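You operate a simulated robot arm through the tools that you are given. There is no shell and no other tool.

The job below is to be done with a simulated robot arm. You get a single attempt, and the scene is never put back.

## Task
Put things in order on the top of the long steel bench. At the end: the brown clay section one (marked "2 MM") stands on top of the grey square slab; the orange sponge from the top of the long steel bench stands where the ribbed clay piece (marked "Y3") stood; the red plug gauge (marked "NO GO") from the top of the long steel bench stands where the orange sponge stood; the ribbed clay piece from the top of the long steel bench stands where the brown clay section one stood; whatever was shut is shut again. Leave all else as you found it, and nothing knocked over.

It is judged by the outcome, as a careful person would: the job done as asked, and still so three seconds after it is handed in. It fails if anything else is knocked over, pushed out of place, dropped, spilled or broken.

## Robot
A 7-joint arm with a two-finger gripper, fixed in place. Base frame: the origin is at the foot of the arm, x ahead of it, y to its left, z up; the work surface is at about z = 0. Units: mm, degrees, N and s.
With the tool pointing down near the work surface it reaches from about 160 to 380 mm from the base axis. Its first joint turns from -72.0 to 72.0 degrees. Payload 0.6 kg.
The tool frame sits at the grasp point between the pads (the TCP): z along the fingers, y along the line on which they close. The tips reach 22 mm beyond it. The gripper opens to 92 mm. The gripper's body begins 65 mm behind the TCP.
Orientation is that of the tool frame in the base frame, as [roll, pitch, yaw] about the fixed x, y, z axes, in that order (R = Rz(yaw) Ry(pitch) Rx(roll)). With the fingers straight down and closing along the base's y, the tool's x points along the base's -x, its y along +y and its z along -z.

## Interface
- The arm moves only by the tool drive_tool. Its argument "targets" is a list of rows, each a list of 7 numbers: the turn, a rotation vector about the tool's x, y, z in degrees, then the shift along the tool's x, y, z in mm, then the gripper command, from -1 (shut) to 1 (fully open), values between in proportion. In form: [[ax, ay, az, dx, dy, dz, gripper], ...]. A call has 1 to 20 rows; each row shifts and turns the commanded pose from where the row before left it, along the tool's axes as they then stand. Rows are played at 5 a second. More than 50 mm and 8.6 degrees between two rows, or a gripper value outside its range, and nothing of the call is played. A pose out of reach is approached as far as the arm can. The call stops where the force on the tool passes 40 N (or 10 N more than at its start, if that is more) or the arm is blocked; 0.2 s more then pass. Each finger halts on what it meets, pressing with about 26 N; the grip force reading is that of the motor and also rises with nothing between the fingers. The clock runs only during rows and for 0.2 s after the last one: add rows that do not move to give the fingers time. The reply holds the time, the measured pose of the TCP, the force on the tool along the base axes, the opening and the grip force, in the units named above and with some noise, with the torque about the TCP (base axes, N m) and any sound that the robot's microphone picked up, and new pictures: "pictures" is both (left out), scene, wrist or none.
- Cameras (640 x 400 px; columns grow to the right, rows downward): "scene" is fixed at [51, -285.6, 391.8]; the picture's right is [0.78, -0.63, 0.00], its down [-0.45, -0.56, -0.70] and it looks along [0.44, 0.55, -0.71] (base axes); focal length 214 px, centre (320, 200). "wrist" rides on the gripper at [71, 19, -102] in the tool frame; the picture's right is [-0.26, 0.97, 0.00], its down [-0.75, -0.20, -0.63] and it looks along [-0.60, -0.16, 0.78] (tool axes); focal length 280 px, centre (320, 200).
- locate(camera, pixels): for up to 12 pixels [column, row] of the newest picture of that camera ("zoom" is the newest enlarged one), the place [x, y, z] in the base frame of the surface seen there, good to about 2 mm, but the place of the scene camera against the robot may be out by one fixed shift of up to 12 mm in any direction. It takes no simulated time.
- zoom(camera, box): a new picture of the part [left, top, right, bottom] of that camera's present view, enlarged. It takes no simulated time.
- job_done(): hands the job in; it is judged then, once.

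Open the gripper and draw the arm clear of the work before you hand the job in, unless the task says otherwise.

The tools are called after ">>>" as a command line: name --pt "numbers of a row" for each row, then --argument value for the rest, lists and objects as JSON in quotes. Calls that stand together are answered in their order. drive_tool: Moves the arm, as the interface text tells. Its arguments: {"type":"object","properties":{"targets":{"type":"array"},"pictures":{"type":"string","enum":["both","scene","wrist","none"]}},"required":["targets"]} The other tools are called the same way: locate (camera, pixels) gives the place of the surface under pixels of a picture; zoom (camera, box) takes an enlarged picture of a part of a camera's view; job_done () hands the job in.

At the start:

```text
t: 0.0
position: [178.2, 153.7, 265.1]
tool_rot: [179.9, -0.1, 180.0]
ft_force: [0.3, -0.3, -0.4]
ft_torque: [0.01, -0.02, 0.0]
width: 92.4
grip_force: 0.1
```

scene: 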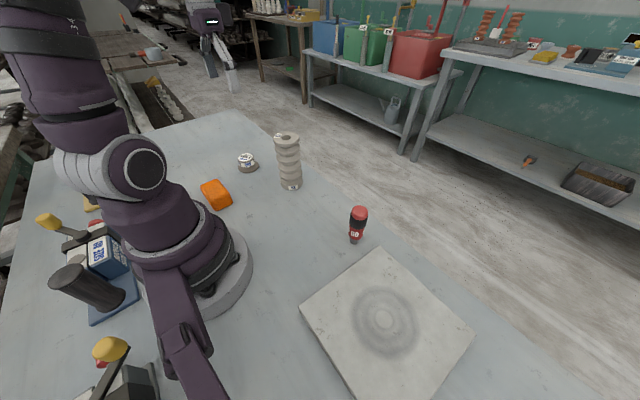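
wrist: 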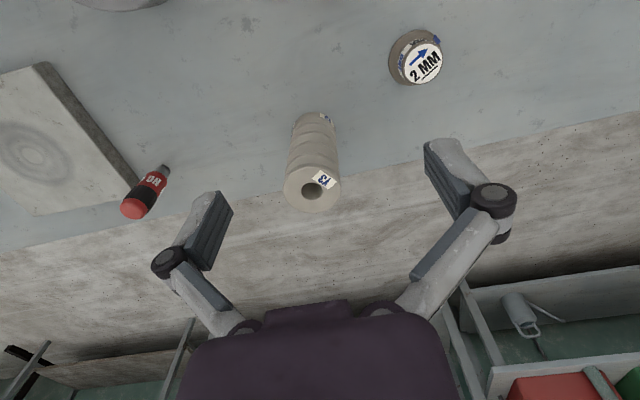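

I start by looking closer at the objects on the bench: the ribbed clay piece around (288,160), the brown section at (247,161), the sponge at (216,195), the red gauge at (357,224) and the slab at (385,320) in the scene picture.

>>> zoom --camera "scene" --box '[180, 110, 400, 260]'

>>> zoom --camera "wrist" --box '[100, 0, 480, 240]'

>>> locate --camera "scene" --pixels '[[247, 157], [247, 170], [285, 137], [291, 187], [215, 186], [217, 205], [358, 210], [354, 240], [385, 318], [302, 308], [380, 250], [474, 335]]'

>>> locate --camera "wrist" --pixels '[[420, 60], [315, 188], [318, 115], [131, 210], [165, 170], [30, 150], [45, 65], [135, 185], [398, 60], [440, 85], [250, 60], [110, 3]]'

```text
2.67 times, centred on (290, 185) of scene
```

zoom: 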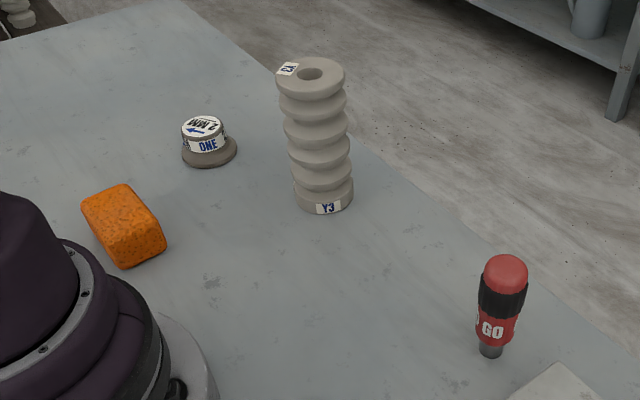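

```text
1.67 times, centred on (290, 120) of wrist
```

zoom: 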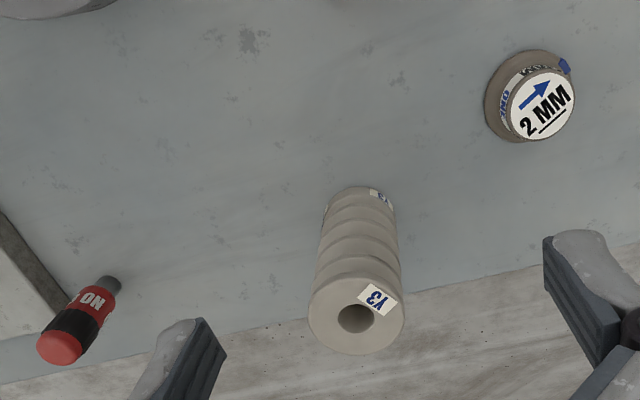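

```text
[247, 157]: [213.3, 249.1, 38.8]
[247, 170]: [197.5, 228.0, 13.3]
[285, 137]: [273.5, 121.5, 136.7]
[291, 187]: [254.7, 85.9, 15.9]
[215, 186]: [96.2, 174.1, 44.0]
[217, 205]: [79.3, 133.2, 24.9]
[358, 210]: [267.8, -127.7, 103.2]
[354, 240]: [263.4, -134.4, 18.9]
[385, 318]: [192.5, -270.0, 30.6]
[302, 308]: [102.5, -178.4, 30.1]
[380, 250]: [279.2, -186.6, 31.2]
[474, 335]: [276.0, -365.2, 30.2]
```

```text
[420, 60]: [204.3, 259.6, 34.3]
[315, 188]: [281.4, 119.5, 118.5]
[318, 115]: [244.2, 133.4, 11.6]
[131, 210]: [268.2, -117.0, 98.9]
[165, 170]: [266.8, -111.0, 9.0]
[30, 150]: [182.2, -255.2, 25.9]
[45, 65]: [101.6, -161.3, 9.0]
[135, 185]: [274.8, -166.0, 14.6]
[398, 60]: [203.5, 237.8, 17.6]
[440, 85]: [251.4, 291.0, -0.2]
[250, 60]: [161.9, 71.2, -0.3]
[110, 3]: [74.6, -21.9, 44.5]
```

The brown section sits at about (415,57) and the ribbed piece at (315,190) in the wrist picture. I zoom in on the brown section and ribbed piece to measure their outlines.

>>> zoom --camera "wrist" --box '[375, 15, 455, 95]'

>>> zoom --camera "wrist" --box '[250, 95, 390, 225]'

>>> zoom --camera "scene" --box '[0, 190, 260, 400]'

```text
5.00 times, centred on (415, 55) of wrist
```

zoom: 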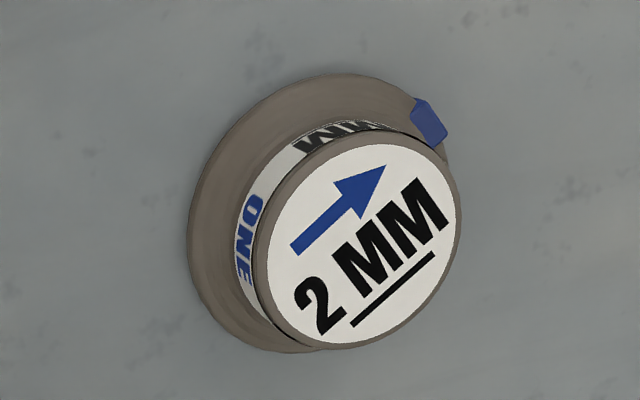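

```text
3.08 times, centred on (320, 160) of wrist
```

zoom: 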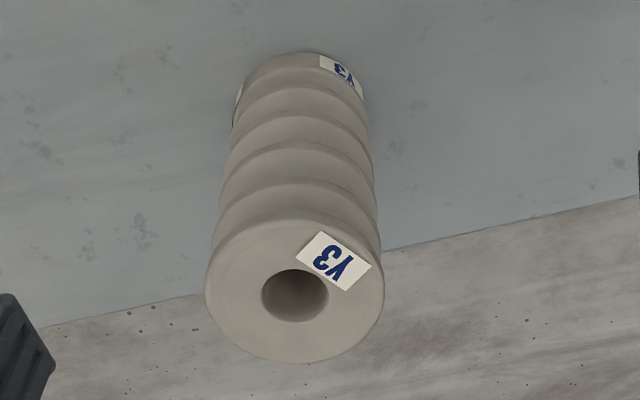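

```text
1.90 times, centred on (130, 295) of scene
```

zoom: 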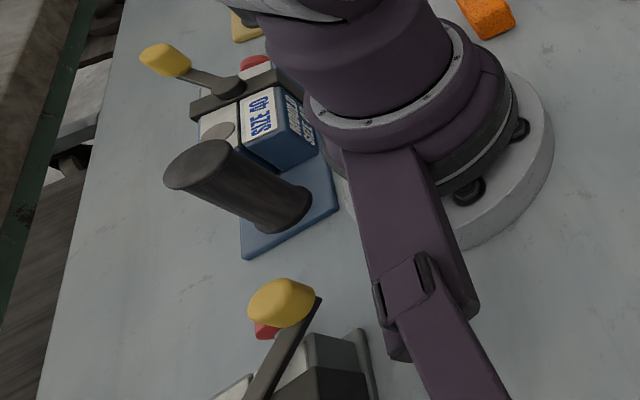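

Brown has a flange below and a barrel above with a blue tab at its edge. I move the wrist camera nearer to brown for a precise measurement (gripper stays open, above everything).

>>> drive_tool --pt "0 0 0 5.6 21.6 23 1" --pt "0 0 0 5.6 21.6 23 1" --pt "0 0 0 5.6 21.6 23 1" --pt "0 0 0 5.6 21.6 23 1" --pt "0 0 0 5.6 21.6 23 1" --pt "0 0 0 0 0 0 1"

```text
t: 1.4
position: [149.2, 263.0, 150.8]
tool_rot: [179.9, 0.0, -180.0]
ft_force: [-0.3, -0.6, 0.3]
ft_torque: [0.0, 0.02, -0.02]
width: 92.0
grip_force: 0.1
```

scene: 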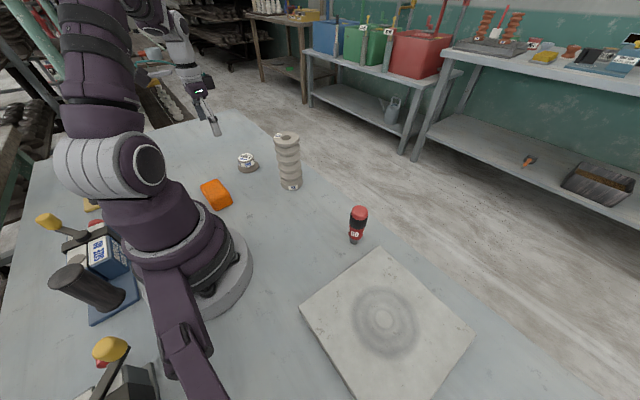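
wrist: 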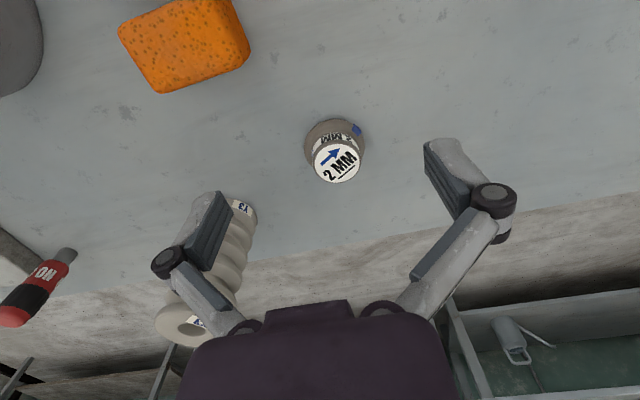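

Brown is now at (335,150) and the sponge at (185,45) in the wrist picture. I zoom in on brown and locate points on its outline.

>>> zoom --camera "wrist" --box '[288, 105, 384, 195]'

>>> locate --camera "wrist" --pixels '[[336, 164], [315, 164], [358, 164], [336, 147], [336, 181], [310, 130], [305, 145], [335, 120], [365, 145], [357, 129], [185, 40], [330, 110]]'

>>> zoom --camera "wrist" --box '[100, 0, 260, 100]'

>>> locate --camera "wrist" --pixels '[[117, 30], [232, 2], [250, 52], [158, 93], [140, 25], [235, 50], [210, 20], [165, 50], [150, 60], [178, 10], [240, 70], [160, 96]]'

```text
4.44 times, centred on (336, 150) of wrist
```

zoom: 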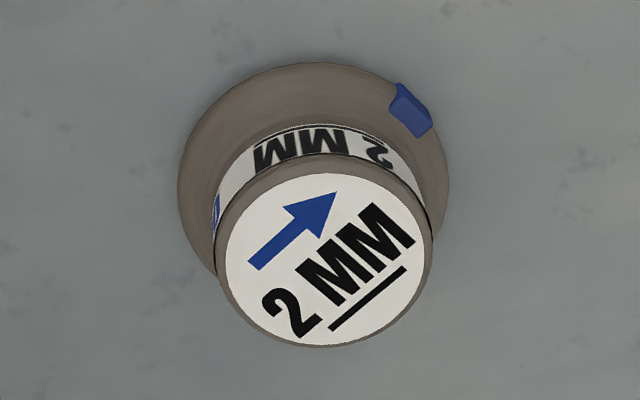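

```text
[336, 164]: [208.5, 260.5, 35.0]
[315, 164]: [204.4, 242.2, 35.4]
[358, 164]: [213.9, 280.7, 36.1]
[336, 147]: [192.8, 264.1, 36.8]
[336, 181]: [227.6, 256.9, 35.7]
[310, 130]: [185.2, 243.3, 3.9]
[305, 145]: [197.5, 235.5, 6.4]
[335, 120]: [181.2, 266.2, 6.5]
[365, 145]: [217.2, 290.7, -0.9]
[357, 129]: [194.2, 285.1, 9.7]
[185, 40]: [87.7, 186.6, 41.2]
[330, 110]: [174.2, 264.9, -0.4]
```

```text
4.00 times, centred on (180, 50) of wrist
```

zoom: 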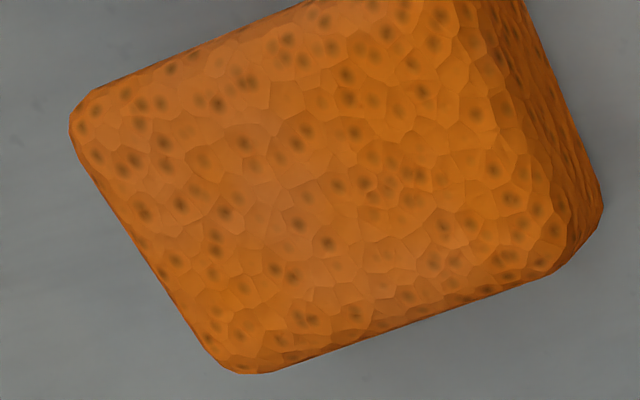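

```text
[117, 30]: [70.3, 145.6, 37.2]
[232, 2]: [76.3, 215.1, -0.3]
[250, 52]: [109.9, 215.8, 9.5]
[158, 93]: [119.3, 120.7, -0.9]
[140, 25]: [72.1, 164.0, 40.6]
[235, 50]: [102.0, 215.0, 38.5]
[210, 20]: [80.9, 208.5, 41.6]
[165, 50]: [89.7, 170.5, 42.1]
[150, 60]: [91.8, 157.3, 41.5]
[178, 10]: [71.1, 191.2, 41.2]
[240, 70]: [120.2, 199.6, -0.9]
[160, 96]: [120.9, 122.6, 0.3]
```

Brown's top centre measures about (209,261), height 36 mm, barrel ~42 mm wide, flange ~56 mm with a blue tab near (194,285). I move above it and turn the fingers 15° away from the tab.

>>> drive_tool --pt "0 0 0 -20 -0.7 18 1" --pt "0 0 0 -20 -0.7 18 1" --pt "0 0 0 -20 -0.7 18 1" --pt "0 0 7.5 0 0 0 1" --pt "0 0 7.5 0 0 0 1" --pt "0 0 0 0 0 0 1"

```text
t: 2.8
position: [209.4, 259.1, 95.7]
tool_rot: [179.9, -0.1, 164.9]
ft_force: [0.1, -0.2, 0.0]
ft_torque: [0.02, -0.01, 0.01]
width: 91.9
grip_force: 0.0
```

scene: 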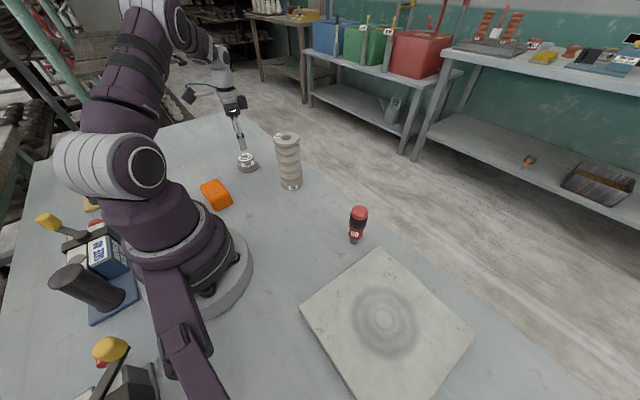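
wrist: 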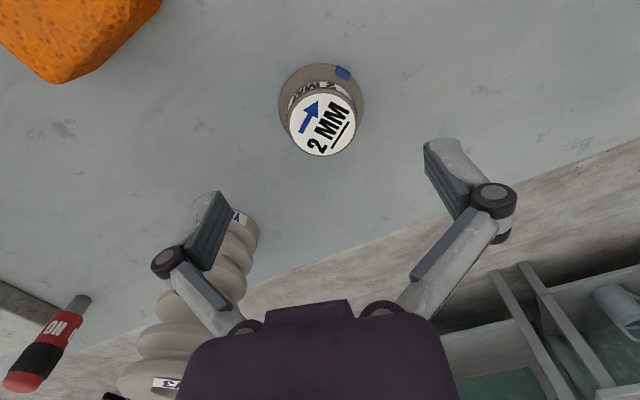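

Brown's top now shows around (323,123). I re-locate its outline to refine the centre before going down.

>>> zoom --camera "wrist" --box '[262, 50, 382, 170]'

>>> locate --camera "wrist" --pixels '[[324, 123], [291, 123], [356, 123], [322, 94], [326, 154], [282, 95], [281, 110], [343, 72], [362, 95], [315, 66], [337, 66], [300, 85]]'

```text
3.33 times, centred on (322, 110) of wrist
```

zoom: 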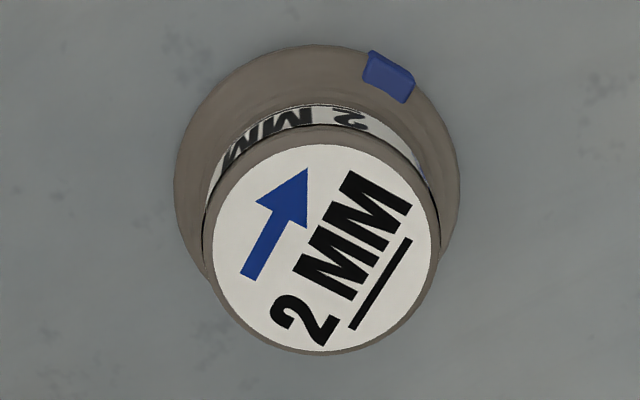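

```text
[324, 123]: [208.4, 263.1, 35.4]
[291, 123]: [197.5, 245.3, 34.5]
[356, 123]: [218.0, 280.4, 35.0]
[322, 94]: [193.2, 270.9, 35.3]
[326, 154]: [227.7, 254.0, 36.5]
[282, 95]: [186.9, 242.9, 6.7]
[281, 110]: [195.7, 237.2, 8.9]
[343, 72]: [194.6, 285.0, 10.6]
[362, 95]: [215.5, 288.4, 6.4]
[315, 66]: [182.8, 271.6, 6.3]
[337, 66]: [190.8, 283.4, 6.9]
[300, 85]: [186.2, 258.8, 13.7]
```

Centre refined to (208.5,262.8), top z≈35.5. I shift by a few mm and descend to TCP z≈37 (tips about 15, above the flange), gripper still open.

>>> drive_tool --pt "0 0 0 1.7 3.1 0 1" --pt "0 0 0 0 0 15 1" --pt "0 0 0 0 0 15 1" --pt "0 0 0 0 0 15 1" --pt "0 0 0 0 0 13 1" --pt "0 0 0 0 0 0 1"

```text
t: 4.2
position: [207.6, 262.0, 38.1]
tool_rot: [179.9, -0.1, 165.0]
ft_force: [-0.3, 0.0, -0.7]
ft_torque: [0.02, 0.01, 0.04]
width: 92.3
grip_force: 0.1
```

scene: 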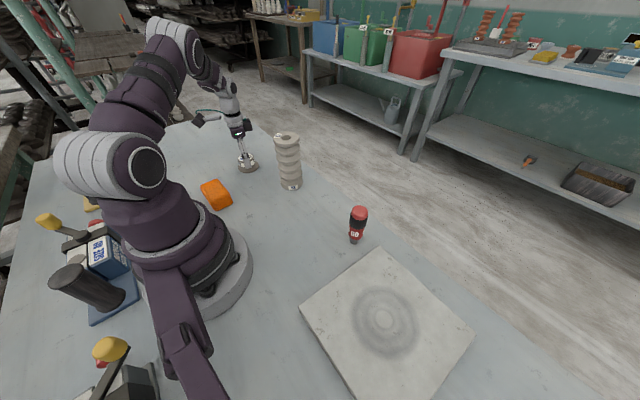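
wrist: 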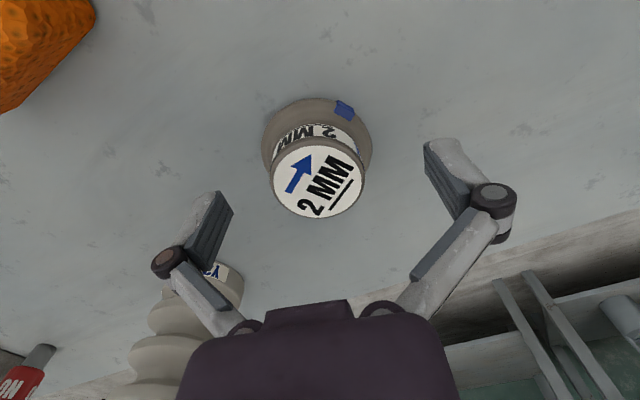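

Brown's top is centred between the fingers at (318,178). I close the gripper on the barrel and wait.

>>> drive_tool --pt "0 0 0 0 0 0 -1" --pt "0 0 0 0 0 0 -1" --pt "0 0 0 0 0 0 -1" --pt "0 0 0 0 0 0 -1" --pt "0 0 0 0 0 0 -1"

```text
t: 5.4
position: [208.3, 263.5, 38.8]
tool_rot: [179.9, -0.1, 165.0]
ft_force: [-1.5, -1.4, 8.0]
ft_torque: [-0.07, 0.01, 0.04]
width: 43.0
grip_force: 26.5
```

scene: 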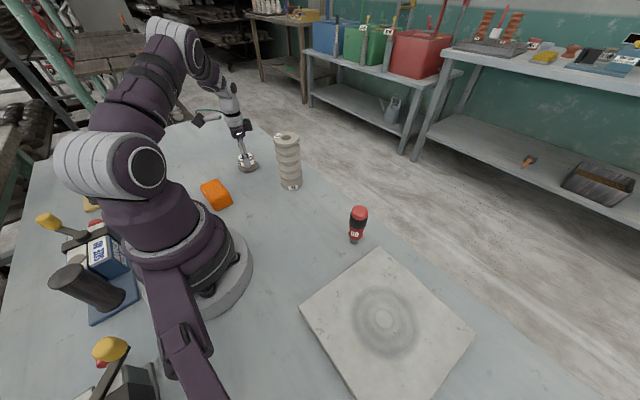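
wrist: 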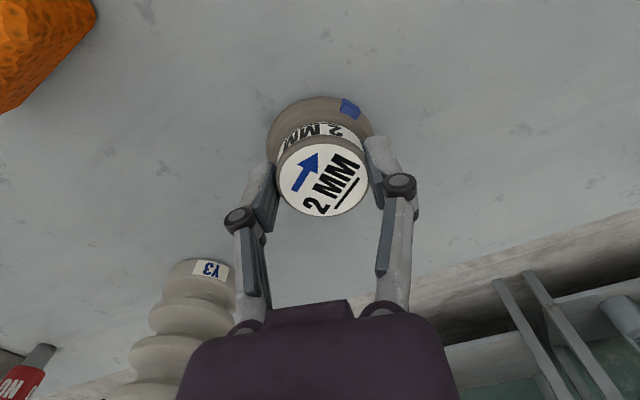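

Grip is firm at 43.0 mm with brown between the fingers. I lift gently first to check the load.

>>> drive_tool --pt "0 0 0 0 0 -3 -1" --pt "0 0 0 0 0 -10 -1" --pt "0 0 0 0 0 -20 -1" --pt "0 0 0 0 0 0 -1"

```text
t: 6.4
position: [208.8, 262.7, 71.1]
tool_rot: [180.0, 0.0, 165.0]
ft_force: [0.0, 0.1, -0.7]
ft_torque: [0.0, 0.01, 0.04]
width: 42.8
grip_force: 25.8
```

scene: 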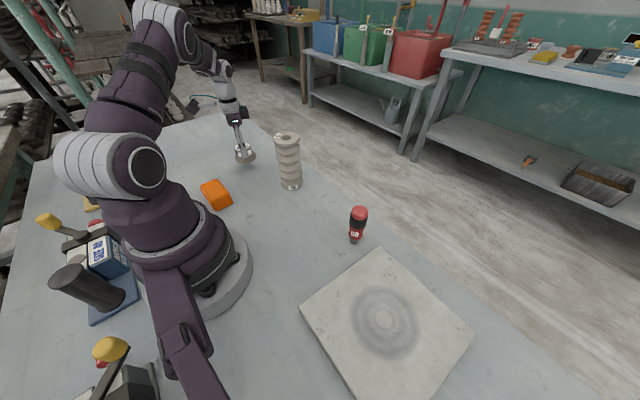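
wrist: 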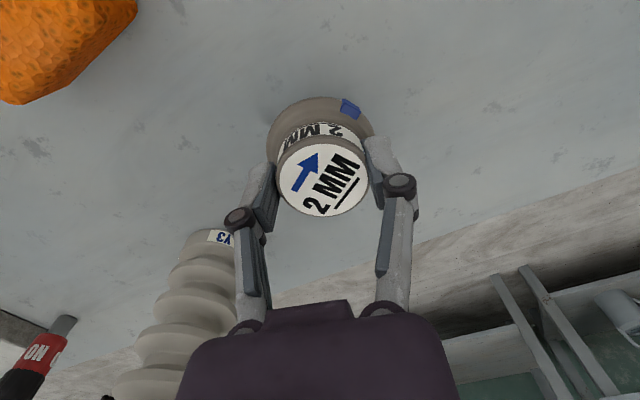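

Brown hangs securely (about 0.7 N). I raise it to about z=205 and turn the tool back to square.

>>> drive_tool --pt "0 0 0 0 0 -22 -1" --pt "0 0 0 0 0 -22 -1" --pt "0 0 0 0 0 -22 -1" --pt "0 0 0 0 0 -22 -1" --pt "0 0 0 0 0 -22 -1" --pt "0 0 0 0 0 -22 -1" --pt "0 0 -7.5 0 0 0 -1" --pt "0 0 -7.5 0 0 0 -1" --pt "0 0 0 0 0 0 -1" --pictures "wrist"

```text
t: 8.4
position: [208.8, 263.3, 201.8]
tool_rot: [179.9, 0.0, -180.0]
ft_force: [0.0, 0.3, -1.4]
ft_torque: [0.01, -0.03, 0.0]
width: 42.9
grip_force: 26.0
```

wrist: 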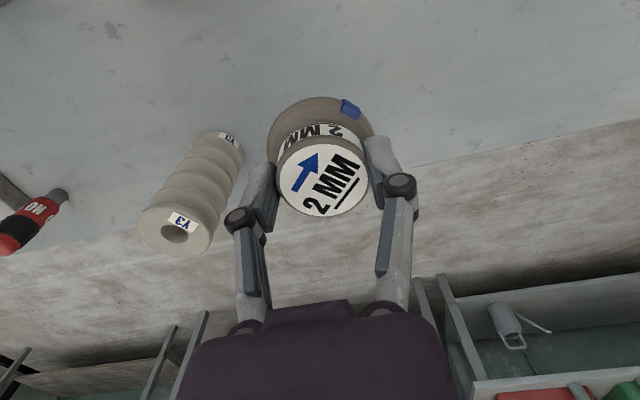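

I swing brown across at z≈202, well over the ribbed piece and gauge, toward y≈-17.

>>> drive_tool --pt "0 0 0 0 -28 0 -1" --pt "0 0 0 0 -28 0 -1" --pt "0 0 0 0 -28 0 -1" --pt "0 0 0 0 -28 0 -1" --pt "0 0 0 0 -28 0 -1" --pt "0 0 0 0 -28 0 -1" --pt "0 0 0 0 -28 0 -1" --pt "0 0 0 0 -28 0 -1" --pt "0 0 0 0 -28 0 -1" --pt "0 0 0 0 -28 0 -1" --pt "0 0 0 0 0 0 -1"

```text
t: 10.8
position: [208.8, -17.1, 203.1]
tool_rot: [179.9, 0.0, 179.9]
ft_force: [-0.1, -0.5, -1.7]
ft_torque: [0.01, 0.0, 0.05]
width: 43.1
grip_force: 26.1
```

scene: 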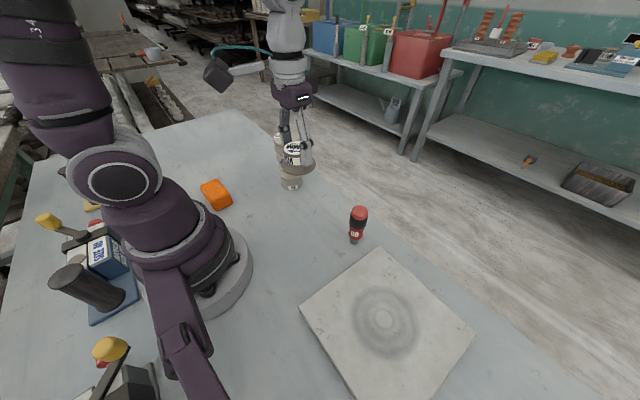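
wrist: 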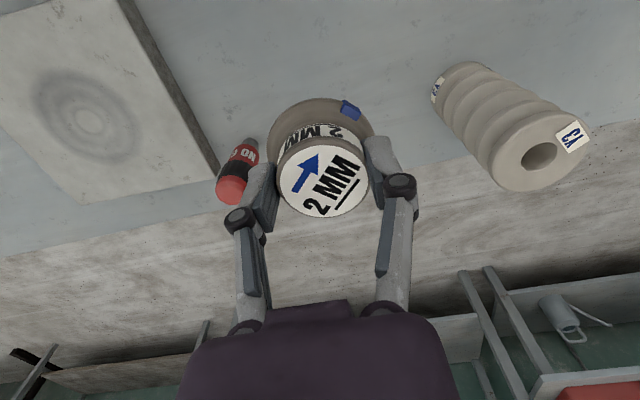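

The wrist picture now shows the slab's ring at (85,115) and the ribbed piece at (500,125). I locate points on them.

>>> locate --camera "wrist" --pixels '[[85, 115], [60, 115], [110, 115], [85, 95], [85, 135], [118, 3], [216, 178], [5, 250], [222, 165], [540, 155], [440, 100], [480, 68]]'

>>> zoom --camera "wrist" --box '[420, 50, 610, 200]'

>>> locate --camera "wrist" --pixels '[[490, 165], [500, 150], [555, 120], [585, 165], [590, 140], [525, 190], [505, 185], [545, 192], [437, 85], [452, 122], [520, 160], [525, 145]]'

```text
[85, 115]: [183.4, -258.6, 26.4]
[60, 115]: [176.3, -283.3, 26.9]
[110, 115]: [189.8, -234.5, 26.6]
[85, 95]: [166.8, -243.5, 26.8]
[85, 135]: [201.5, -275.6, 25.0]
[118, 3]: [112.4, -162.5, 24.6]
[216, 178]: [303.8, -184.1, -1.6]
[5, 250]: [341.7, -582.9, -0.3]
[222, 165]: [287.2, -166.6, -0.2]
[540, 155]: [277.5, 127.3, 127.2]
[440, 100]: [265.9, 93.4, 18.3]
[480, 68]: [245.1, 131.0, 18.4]
```

```text
2.67 times, centred on (515, 125) of wrist
```

zoom: 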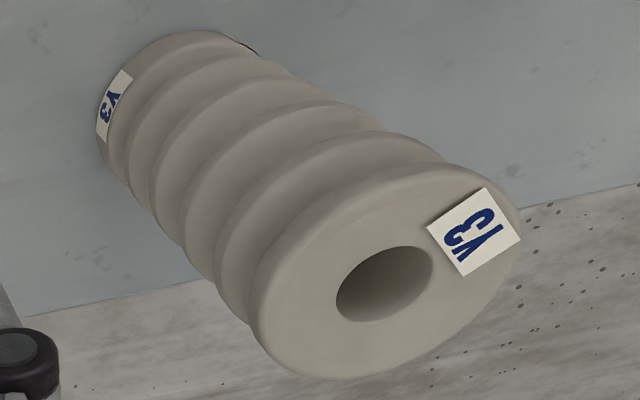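

```text
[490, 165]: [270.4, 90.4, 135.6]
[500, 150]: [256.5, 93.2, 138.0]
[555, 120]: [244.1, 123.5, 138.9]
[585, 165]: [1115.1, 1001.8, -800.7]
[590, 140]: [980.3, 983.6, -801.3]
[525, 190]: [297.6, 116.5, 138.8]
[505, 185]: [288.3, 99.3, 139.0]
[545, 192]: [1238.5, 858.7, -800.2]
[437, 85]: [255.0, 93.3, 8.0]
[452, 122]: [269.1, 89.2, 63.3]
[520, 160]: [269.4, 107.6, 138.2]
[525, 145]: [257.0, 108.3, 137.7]
```

The slab's ring centre measures (183.5,-258.6,26.5) and the ribbed piece is about 138 mm tall. I carry brown over the slab centre, still high.

>>> drive_tool --pt "0 0 0 2.8 -26.9 0 -1" --pt "0 0 0 2.8 -26.9 0 -1" --pt "0 0 0 2.8 -26.9 0 -1" --pt "0 0 0 2.8 -26.9 0 -1" --pt "0 0 0 2.8 -26.9 0 -1" --pt "0 0 0 2.8 -26.9 0 -1" --pt "0 0 0 2.8 -26.9 0 -1" --pt "0 0 0 2.8 -26.9 0 -1" --pt "0 0 0 2.8 -26.9 0 -1" --pt "0 0 0 0 0 20 -1" --pt "0 0 0 0 0 20 -1" --pt "0 0 0 0 0 20 -1" --pt "0 0 0 0 0 20 -1" --pt "0 0 0 0 0 0 -1"

```text
t: 13.8
position: [182.6, -258.9, 121.9]
tool_rot: [179.9, 0.1, 179.9]
ft_force: [0.0, 0.4, -1.2]
ft_torque: [0.0, 0.01, -0.01]
width: 43.1
grip_force: 26.7
```

scene: 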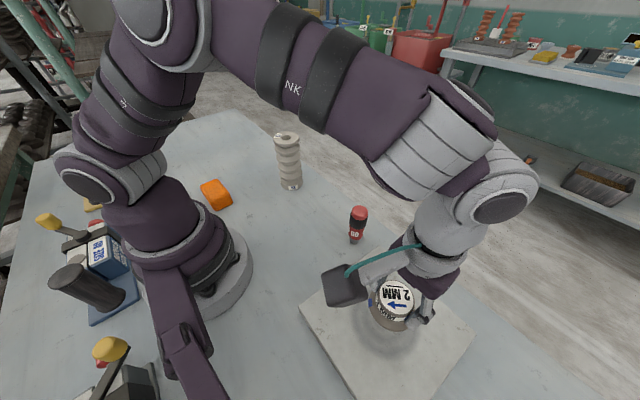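
wrist: 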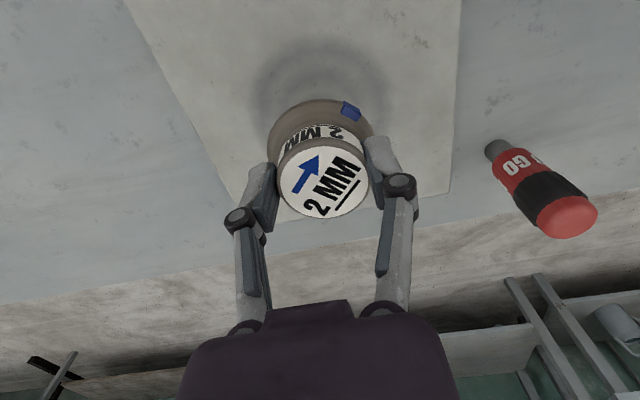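

Brown hangs over the slab's ring. I descend to about 3 mm above contact.

>>> drive_tool --pt "0 0 0 0 0 15 -1" --pt "0 0 0 0 0 15 -1" --pt "0 0 0 0 0 13 -1" --pt "0 0 0 0 0 8 -1" --pt "0 0 0 0 0 2 -1" --pt "0 0 0 0 0 0 -1"

```text
t: 15.2
position: [184.8, -258.6, 69.3]
tool_rot: [180.0, 0.0, -179.9]
ft_force: [-0.3, -0.2, -0.8]
ft_torque: [0.0, 0.01, 0.01]
width: 42.8
grip_force: 26.2
```

scene: 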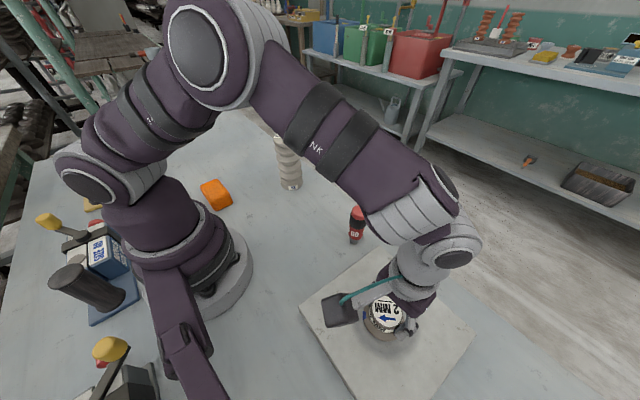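
wrist: 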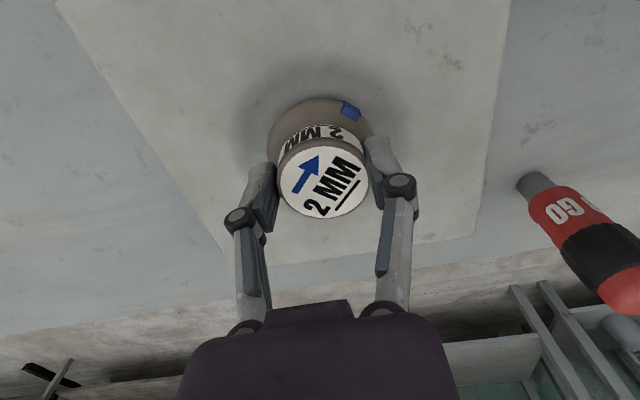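

No contact yet at z=69.3. I lower in 1 mm steps and read the force.

>>> drive_tool --pt "0 0 0 0 0 1 -1" --pt "0 0 0 0 0 1 -1" --pt "0 0 0 0 0 1 -1" --pt "0 0 0 0 0 0 -1" --pictures "none"

>>> drive_tool --pt "0 0 0 0 0 0.7 -1" --pt "0 0 0 0 0 0 -1" --pictures "none"

```text
t: 16.2
position: [183.1, -258.2, 67.2]
tool_rot: [180.0, -0.2, 180.0]
ft_force: [0.2, 0.3, -1.7]
ft_torque: [0.01, 0.0, -0.02]
width: 42.7
grip_force: 26.0
```

```text
t: 16.8
position: [183.7, -260.0, 66.1]
tool_rot: [179.9, -0.1, 180.0]
ft_force: [-0.6, 0.5, 2.0]
ft_torque: [0.01, -0.06, 0.01]
width: 42.9
grip_force: 26.1
```

Force went from about -1.4 to +2.0 N: brown touches the slab. I open the gripper in place.

>>> drive_tool --pt "0 0 0 0 0 0 0.2" --pt "0 0 0 0 0 0 0.5" --pt "0 0 0 0 0 0 1" --pt "0 0 0 0 0 0 1" --pt "0 0 0 0 0 0 1"

```text
t: 18.0
position: [184.0, -259.9, 65.2]
tool_rot: [180.0, -0.1, -179.9]
ft_force: [-0.4, 0.9, 0.3]
ft_torque: [0.01, -0.03, 0.0]
width: 92.2
grip_force: 0.1
```

scene: 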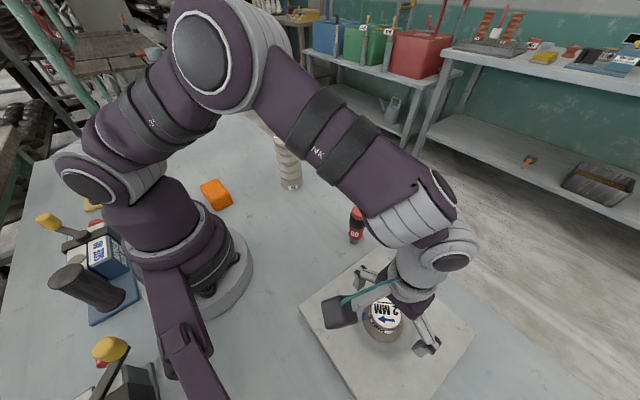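
wrist: 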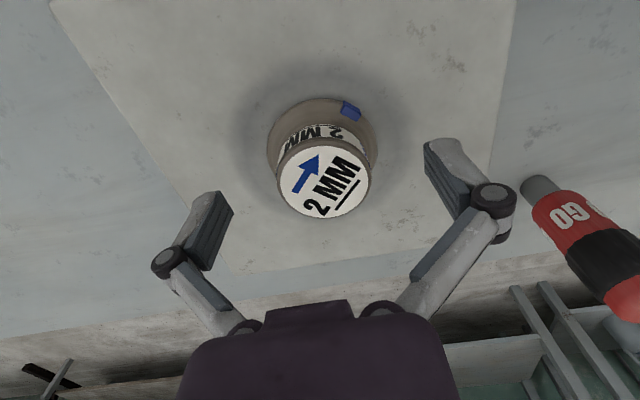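

Brown stands free on the slab, gripper open at 92 mm. I rise straight up to about z=215.

>>> drive_tool --pt "0 0 0 0 0 -10 1" --pt "0 0 0 0 0 -20 1" --pt "0 0 0 0 0 -24 1" --pt "0 0 0 0 0 -24 1" --pt "0 0 0 0 0 -24 1" --pt "0 0 0 0 0 -24 1" --pt "0 0 0 0 0 -24 1" --pt "0 0 0 0 0 0 1"

>>> drive_tool --pt "0 0 0 0 26.4 0 1" --pt "0 0 0 0 26.4 0 1" --pt "0 0 0 0 26.4 0 1" --pt "0 0 0 0 26.4 0 1" --pt "0 0 0 0 26.4 0 1" --pt "0 0 0 0 26.4 0 1" --pt "0 0 0 0 26.4 0 1" --pt "0 0 0 0 26.4 0 1" --pt "0 0 0 0 26.4 0 1" --pt "0 0 0 0 26.4 0 1" --pt "0 0 0 0 26.4 0 1" --pt "0 0 0 0 26.4 0 1" --pt "0 0 0 0 26.4 0 1" --pt "0 0 0 0 26.4 0 1" --pt "0 0 0 0 0 0 1"

```text
t: 19.8
position: [183.4, -259.4, 216.6]
tool_rot: [179.9, -0.1, -180.0]
ft_force: [-0.5, 0.0, 0.0]
ft_torque: [0.02, -0.02, -0.02]
width: 92.0
grip_force: 0.1
```

scene: 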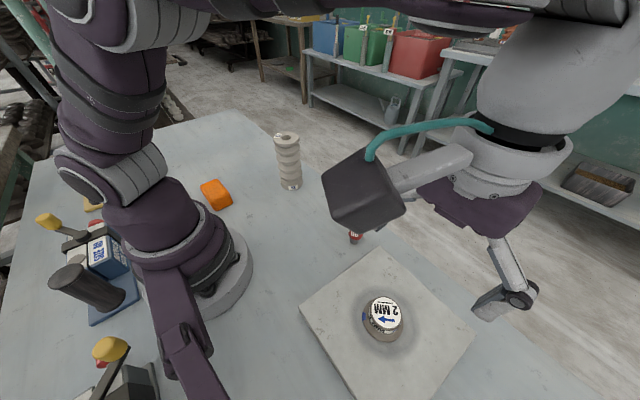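
wrist: 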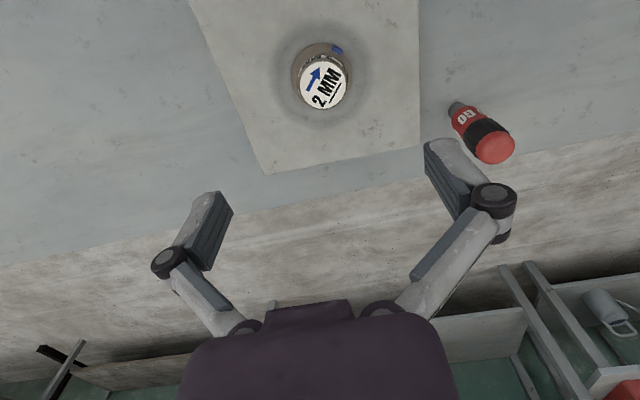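

```text
t: 23.0
position: [183.5, 111.6, 215.2]
tool_rot: [179.9, 0.0, 179.9]
ft_force: [0.3, -0.5, 0.0]
ft_torque: [0.02, 0.03, 0.01]
width: 92.0
grip_force: 0.1
```

scene: 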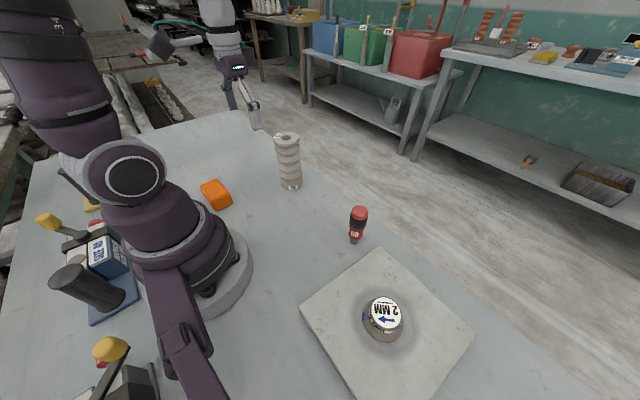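
wrist: 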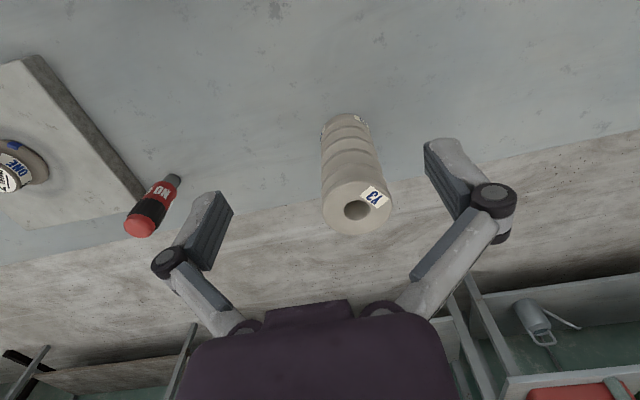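

Brown rests on the slab at (384,318) in the scene picture. The ribbed piece's top is at (357,207) in the wrist picture; I locate its outline.

>>> zoom --camera "wrist" --box '[290, 95, 430, 245]'

>>> locate --camera "wrist" --pixels '[[325, 206], [391, 206], [357, 182], [358, 229], [340, 187], [375, 185], [330, 220], [385, 222], [322, 138], [345, 115], [367, 130], [335, 198]]'

```text
2.67 times, centred on (360, 170) of wrist
```

zoom: 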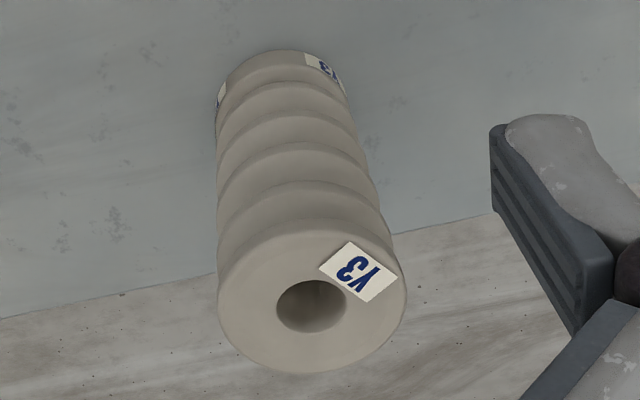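

```text
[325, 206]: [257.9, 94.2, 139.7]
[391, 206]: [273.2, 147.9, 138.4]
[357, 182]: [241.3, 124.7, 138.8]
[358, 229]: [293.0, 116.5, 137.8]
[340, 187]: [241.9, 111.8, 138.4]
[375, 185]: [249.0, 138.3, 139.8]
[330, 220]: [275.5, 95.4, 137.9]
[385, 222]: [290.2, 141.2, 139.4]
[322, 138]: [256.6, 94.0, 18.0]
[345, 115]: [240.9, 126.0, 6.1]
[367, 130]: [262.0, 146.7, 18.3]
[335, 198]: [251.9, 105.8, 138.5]
```

The ribbed piece's axis is at about (267,120), diameter ~54, height 138.5. I move over it at z=215 and check alignment before descending.

>>> drive_tool --pt "0 0 0 -20.9 2.1 0 1" --pt "0 0 0 -20.9 2.1 0 1" --pt "0 0 0 -20.9 2.1 0 1" --pt "0 0 0 -20.9 2.1 0 1" --pt "0 0 0 0 0 0 1"

```text
t: 24.2
position: [267.1, 120.2, 214.9]
tool_rot: [179.9, 0.1, -179.9]
ft_force: [0.3, -0.1, -0.3]
ft_torque: [-0.01, 0.01, 0.01]
width: 92.2
grip_force: 0.1
```

scene: 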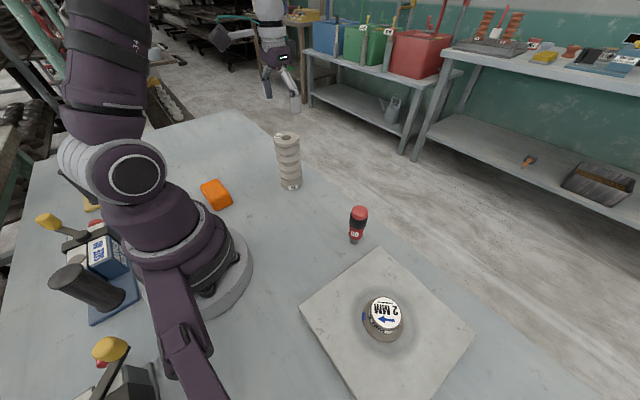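
wrist: 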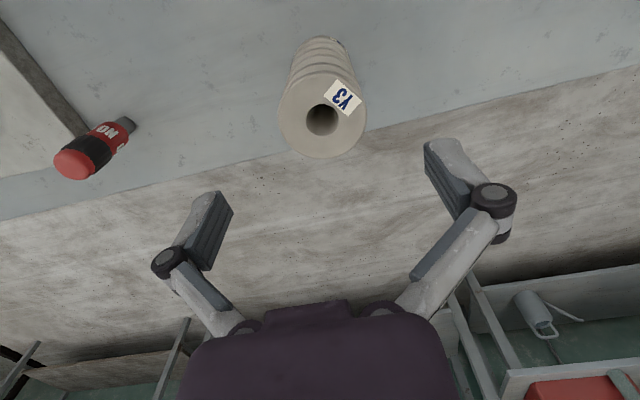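

The piece's top is centred at about (322,118), in line with the fingers. I re-locate its rim for a finer centre.

>>> locate --camera "wrist" --pixels '[[282, 118], [364, 118], [322, 82], [322, 155], [295, 90], [350, 90], [295, 145], [350, 145], [285, 105], [361, 105], [300, 118], [345, 118]]'

```text
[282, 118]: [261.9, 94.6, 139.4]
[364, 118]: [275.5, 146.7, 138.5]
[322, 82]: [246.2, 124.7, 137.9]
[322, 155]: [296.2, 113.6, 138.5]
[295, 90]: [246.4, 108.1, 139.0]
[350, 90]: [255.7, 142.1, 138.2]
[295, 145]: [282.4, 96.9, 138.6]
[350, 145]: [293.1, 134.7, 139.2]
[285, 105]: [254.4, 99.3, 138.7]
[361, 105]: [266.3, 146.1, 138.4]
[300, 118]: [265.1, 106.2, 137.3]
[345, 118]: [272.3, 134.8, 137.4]
```

Centre refined to (268.5,120.2). I nudge 1.5 mm in x and descend with open fingers straddling the piece, to about z=92.

>>> drive_tool --pt "0 0 0 -1.5 0 0 1" --pt "0 0 0 0 0 18 1" --pt "0 0 0 0 0 18 1" --pt "0 0 0 0 0 18 1" --pt "0 0 0 0 0 18 1" --pt "0 0 0 0 0 18 1" --pt "0 0 0 0 0 18 1" --pt "0 0 0 0 0 14 1" --pt "0 0 0 0 0 0 1"

```text
t: 26.2
position: [267.5, 119.6, 93.0]
tool_rot: [179.8, -0.2, 180.0]
ft_force: [-0.2, 0.5, 0.3]
ft_torque: [0.0, 0.0, 0.02]
width: 91.8
grip_force: 0.1
```

scene: 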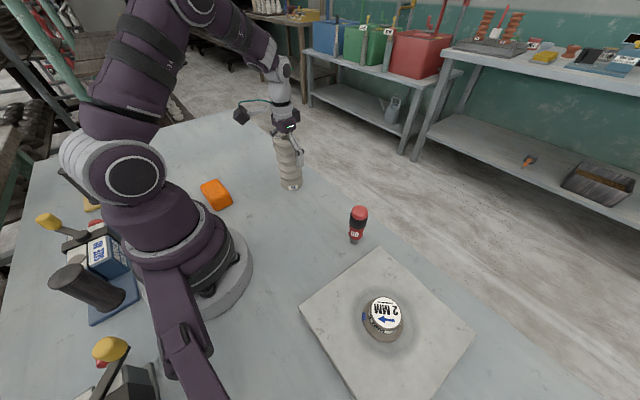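
wrist: 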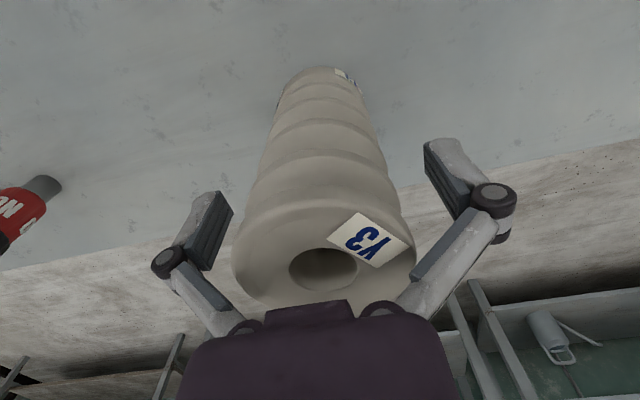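

The piece stands centred between the fingers (columns ~245–400 around row 185). I close the gripper.

>>> drive_tool --pt "0 0 0 0 0 0 -1" --pt "0 0 0 0 0 0 -1" --pt "0 0 0 0 0 0 -1" --pt "0 0 0 0 0 0 -1" --pt "0 0 0 0 0 0 -1"

```text
t: 27.4
position: [268.0, 118.7, 92.8]
tool_rot: [179.8, 0.1, -179.9]
ft_force: [-5.4, 7.0, 37.5]
ft_torque: [0.04, -0.02, 0.0]
width: 76.3
grip_force: 25.8
```

scene: 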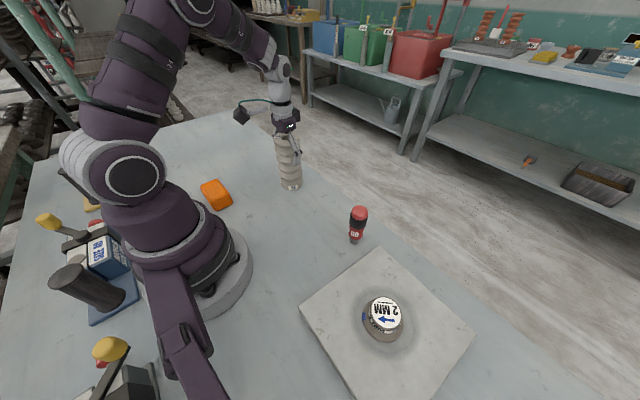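
wrist: 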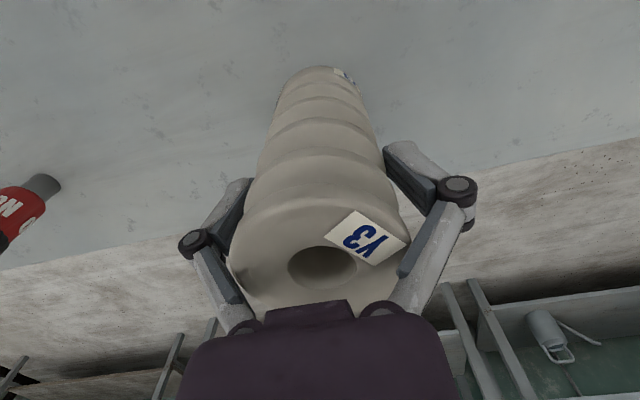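

The grip stopped at 76 mm with 37 N upward: the sloping links meet the piece's top rim, so this is too deep. I open again right away and raise to grip nearer the top.

>>> drive_tool --pt "0 0 0 0 0 0 0.8" --pt "0 0 0 0 0 0 1" --pt "0 0 0 0 0 0 1" --pt "0 0 0 0 0 0 1"

```text
t: 28.4
position: [267.7, 118.8, 94.9]
tool_rot: [179.9, -0.1, -179.9]
ft_force: [-0.1, 0.6, 0.2]
ft_torque: [0.02, -0.01, 0.0]
width: 91.9
grip_force: 0.0
```

scene: 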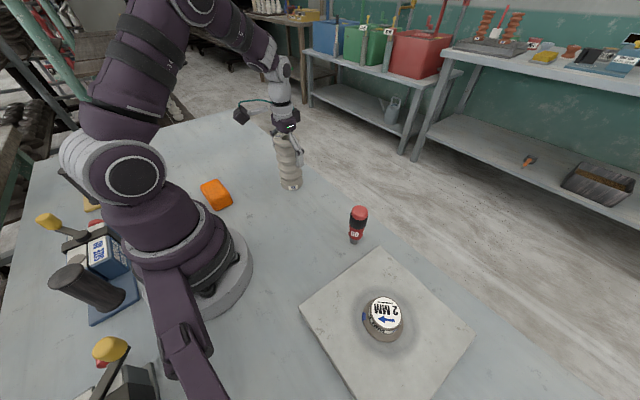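
wrist: 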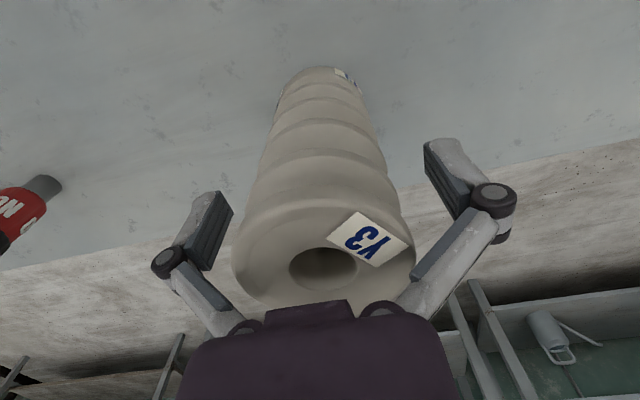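

The piece still stands as before. I raise 32 mm so its rim is only ~12 mm above the TCP, then look.

>>> drive_tool --pt "0 0 0 0 0 -16 1" --pt "0 0 0 0 0 -16 1" --pt "0 0 0 0 0 0 1" --pictures "wrist"

```text
t: 29.2
position: [267.2, 119.8, 127.3]
tool_rot: [179.9, 0.0, -179.9]
ft_force: [0.2, 0.6, -0.3]
ft_torque: [0.0, 0.01, 0.01]
width: 92.2
grip_force: 0.0
```

wrist: 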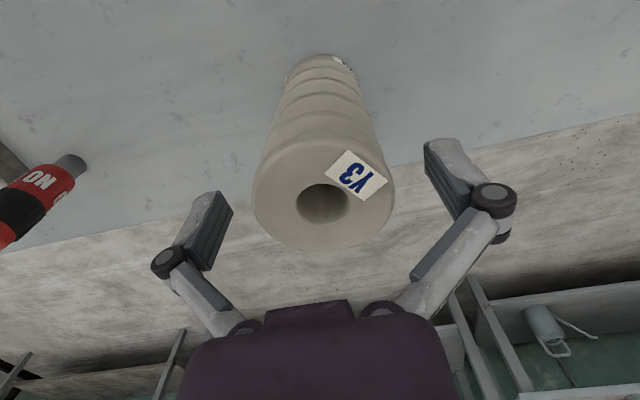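

The top rim now sits at pad level around (323,200). I close again.

>>> drive_tool --pt "0 0 0 0 0 0 -1" --pt "0 0 0 0 0 0 -1" --pt "0 0 0 0 0 0 -1" --pt "0 0 0 0 0 0 -1" --pt "0 0 0 0 0 0 -1"

```text
t: 30.4
position: [268.5, 118.3, 127.1]
tool_rot: [179.8, 0.1, -180.0]
ft_force: [-1.2, 6.0, 13.9]
ft_torque: [0.28, 0.14, -0.05]
width: 59.7
grip_force: 26.0
```

scene: 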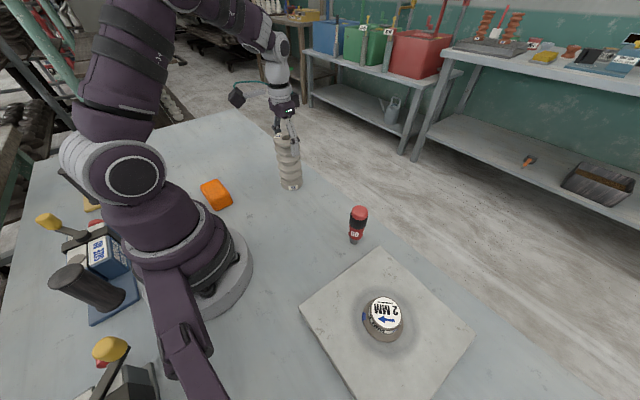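
wrist: 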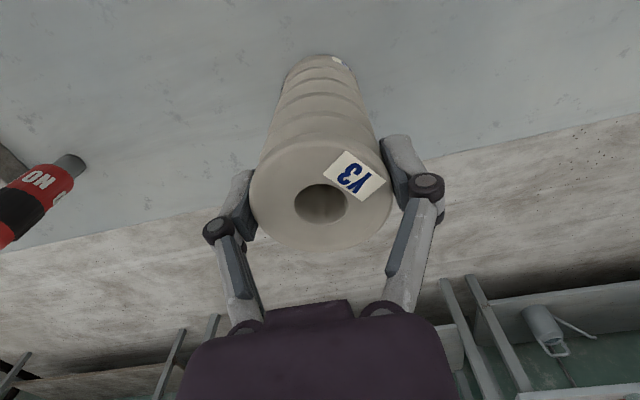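

Closed at 59.7 mm; the rim's width by pixels (252–392 at ~116 mm depth) works out to ~58 mm, so the pads are on it. I lift 3 mm and then a bit more to test the hold.

>>> drive_tool --pt "0 0 0 0 0 -2 -1" --pt "0 0 0 0 0 -3 -1" --pt "0 0 0 0 0 0 -1" --pt "0 0 0 0 0 0 -1"

```text
t: 31.4
position: [268.1, 119.8, 131.5]
tool_rot: [179.9, -0.1, -180.0]
ft_force: [0.0, 1.3, -6.1]
ft_torque: [0.05, 0.01, 0.0]
width: 59.5
grip_force: 25.7
```

scene: 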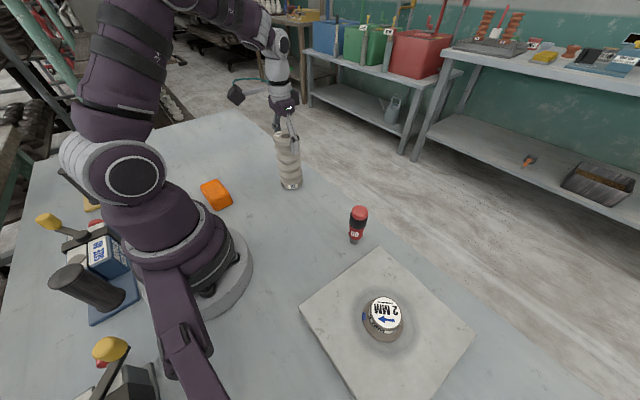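
wrist: 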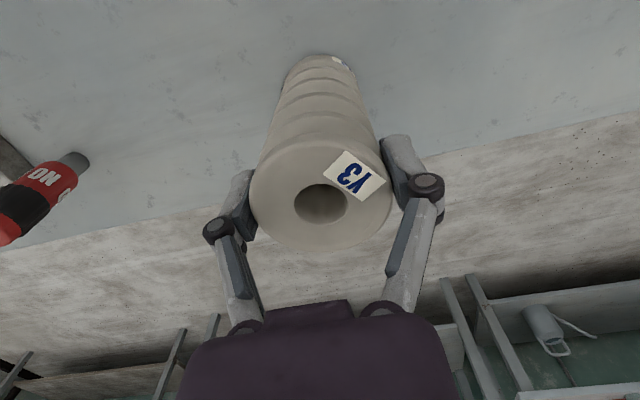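

The load reads about 6 N with torque near zero: it's hanging well. I lift another 25 mm slowly.

>>> drive_tool --pt "0 0 0 0 0 -5 -1" --pt "0 0 0 0 0 -6 -1" --pt "0 0 0 0 0 -7 -1" --pt "0 0 0 0 0 -7 -1" --pt "0 0 0 0 0 0 -1"

```text
t: 32.6
position: [267.8, 120.2, 156.5]
tool_rot: [179.9, 0.1, 180.0]
ft_force: [-0.3, -0.2, -5.2]
ft_torque: [0.03, 0.0, 0.01]
width: 59.5
grip_force: 26.0
```

scene: 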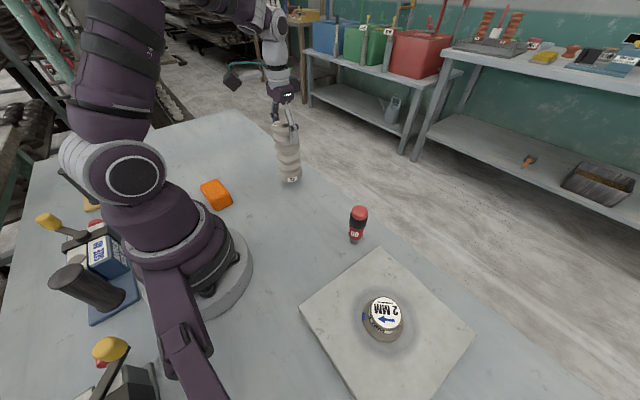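
wrist: 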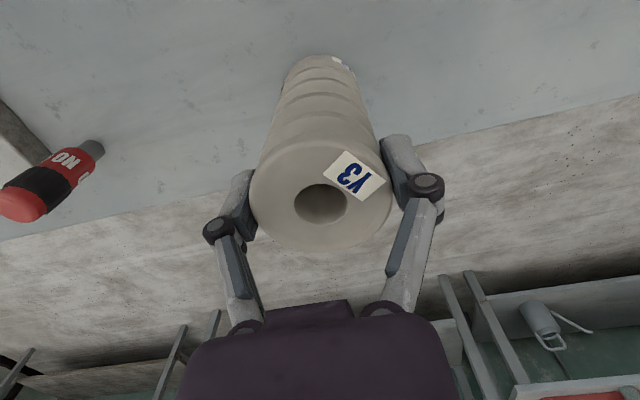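

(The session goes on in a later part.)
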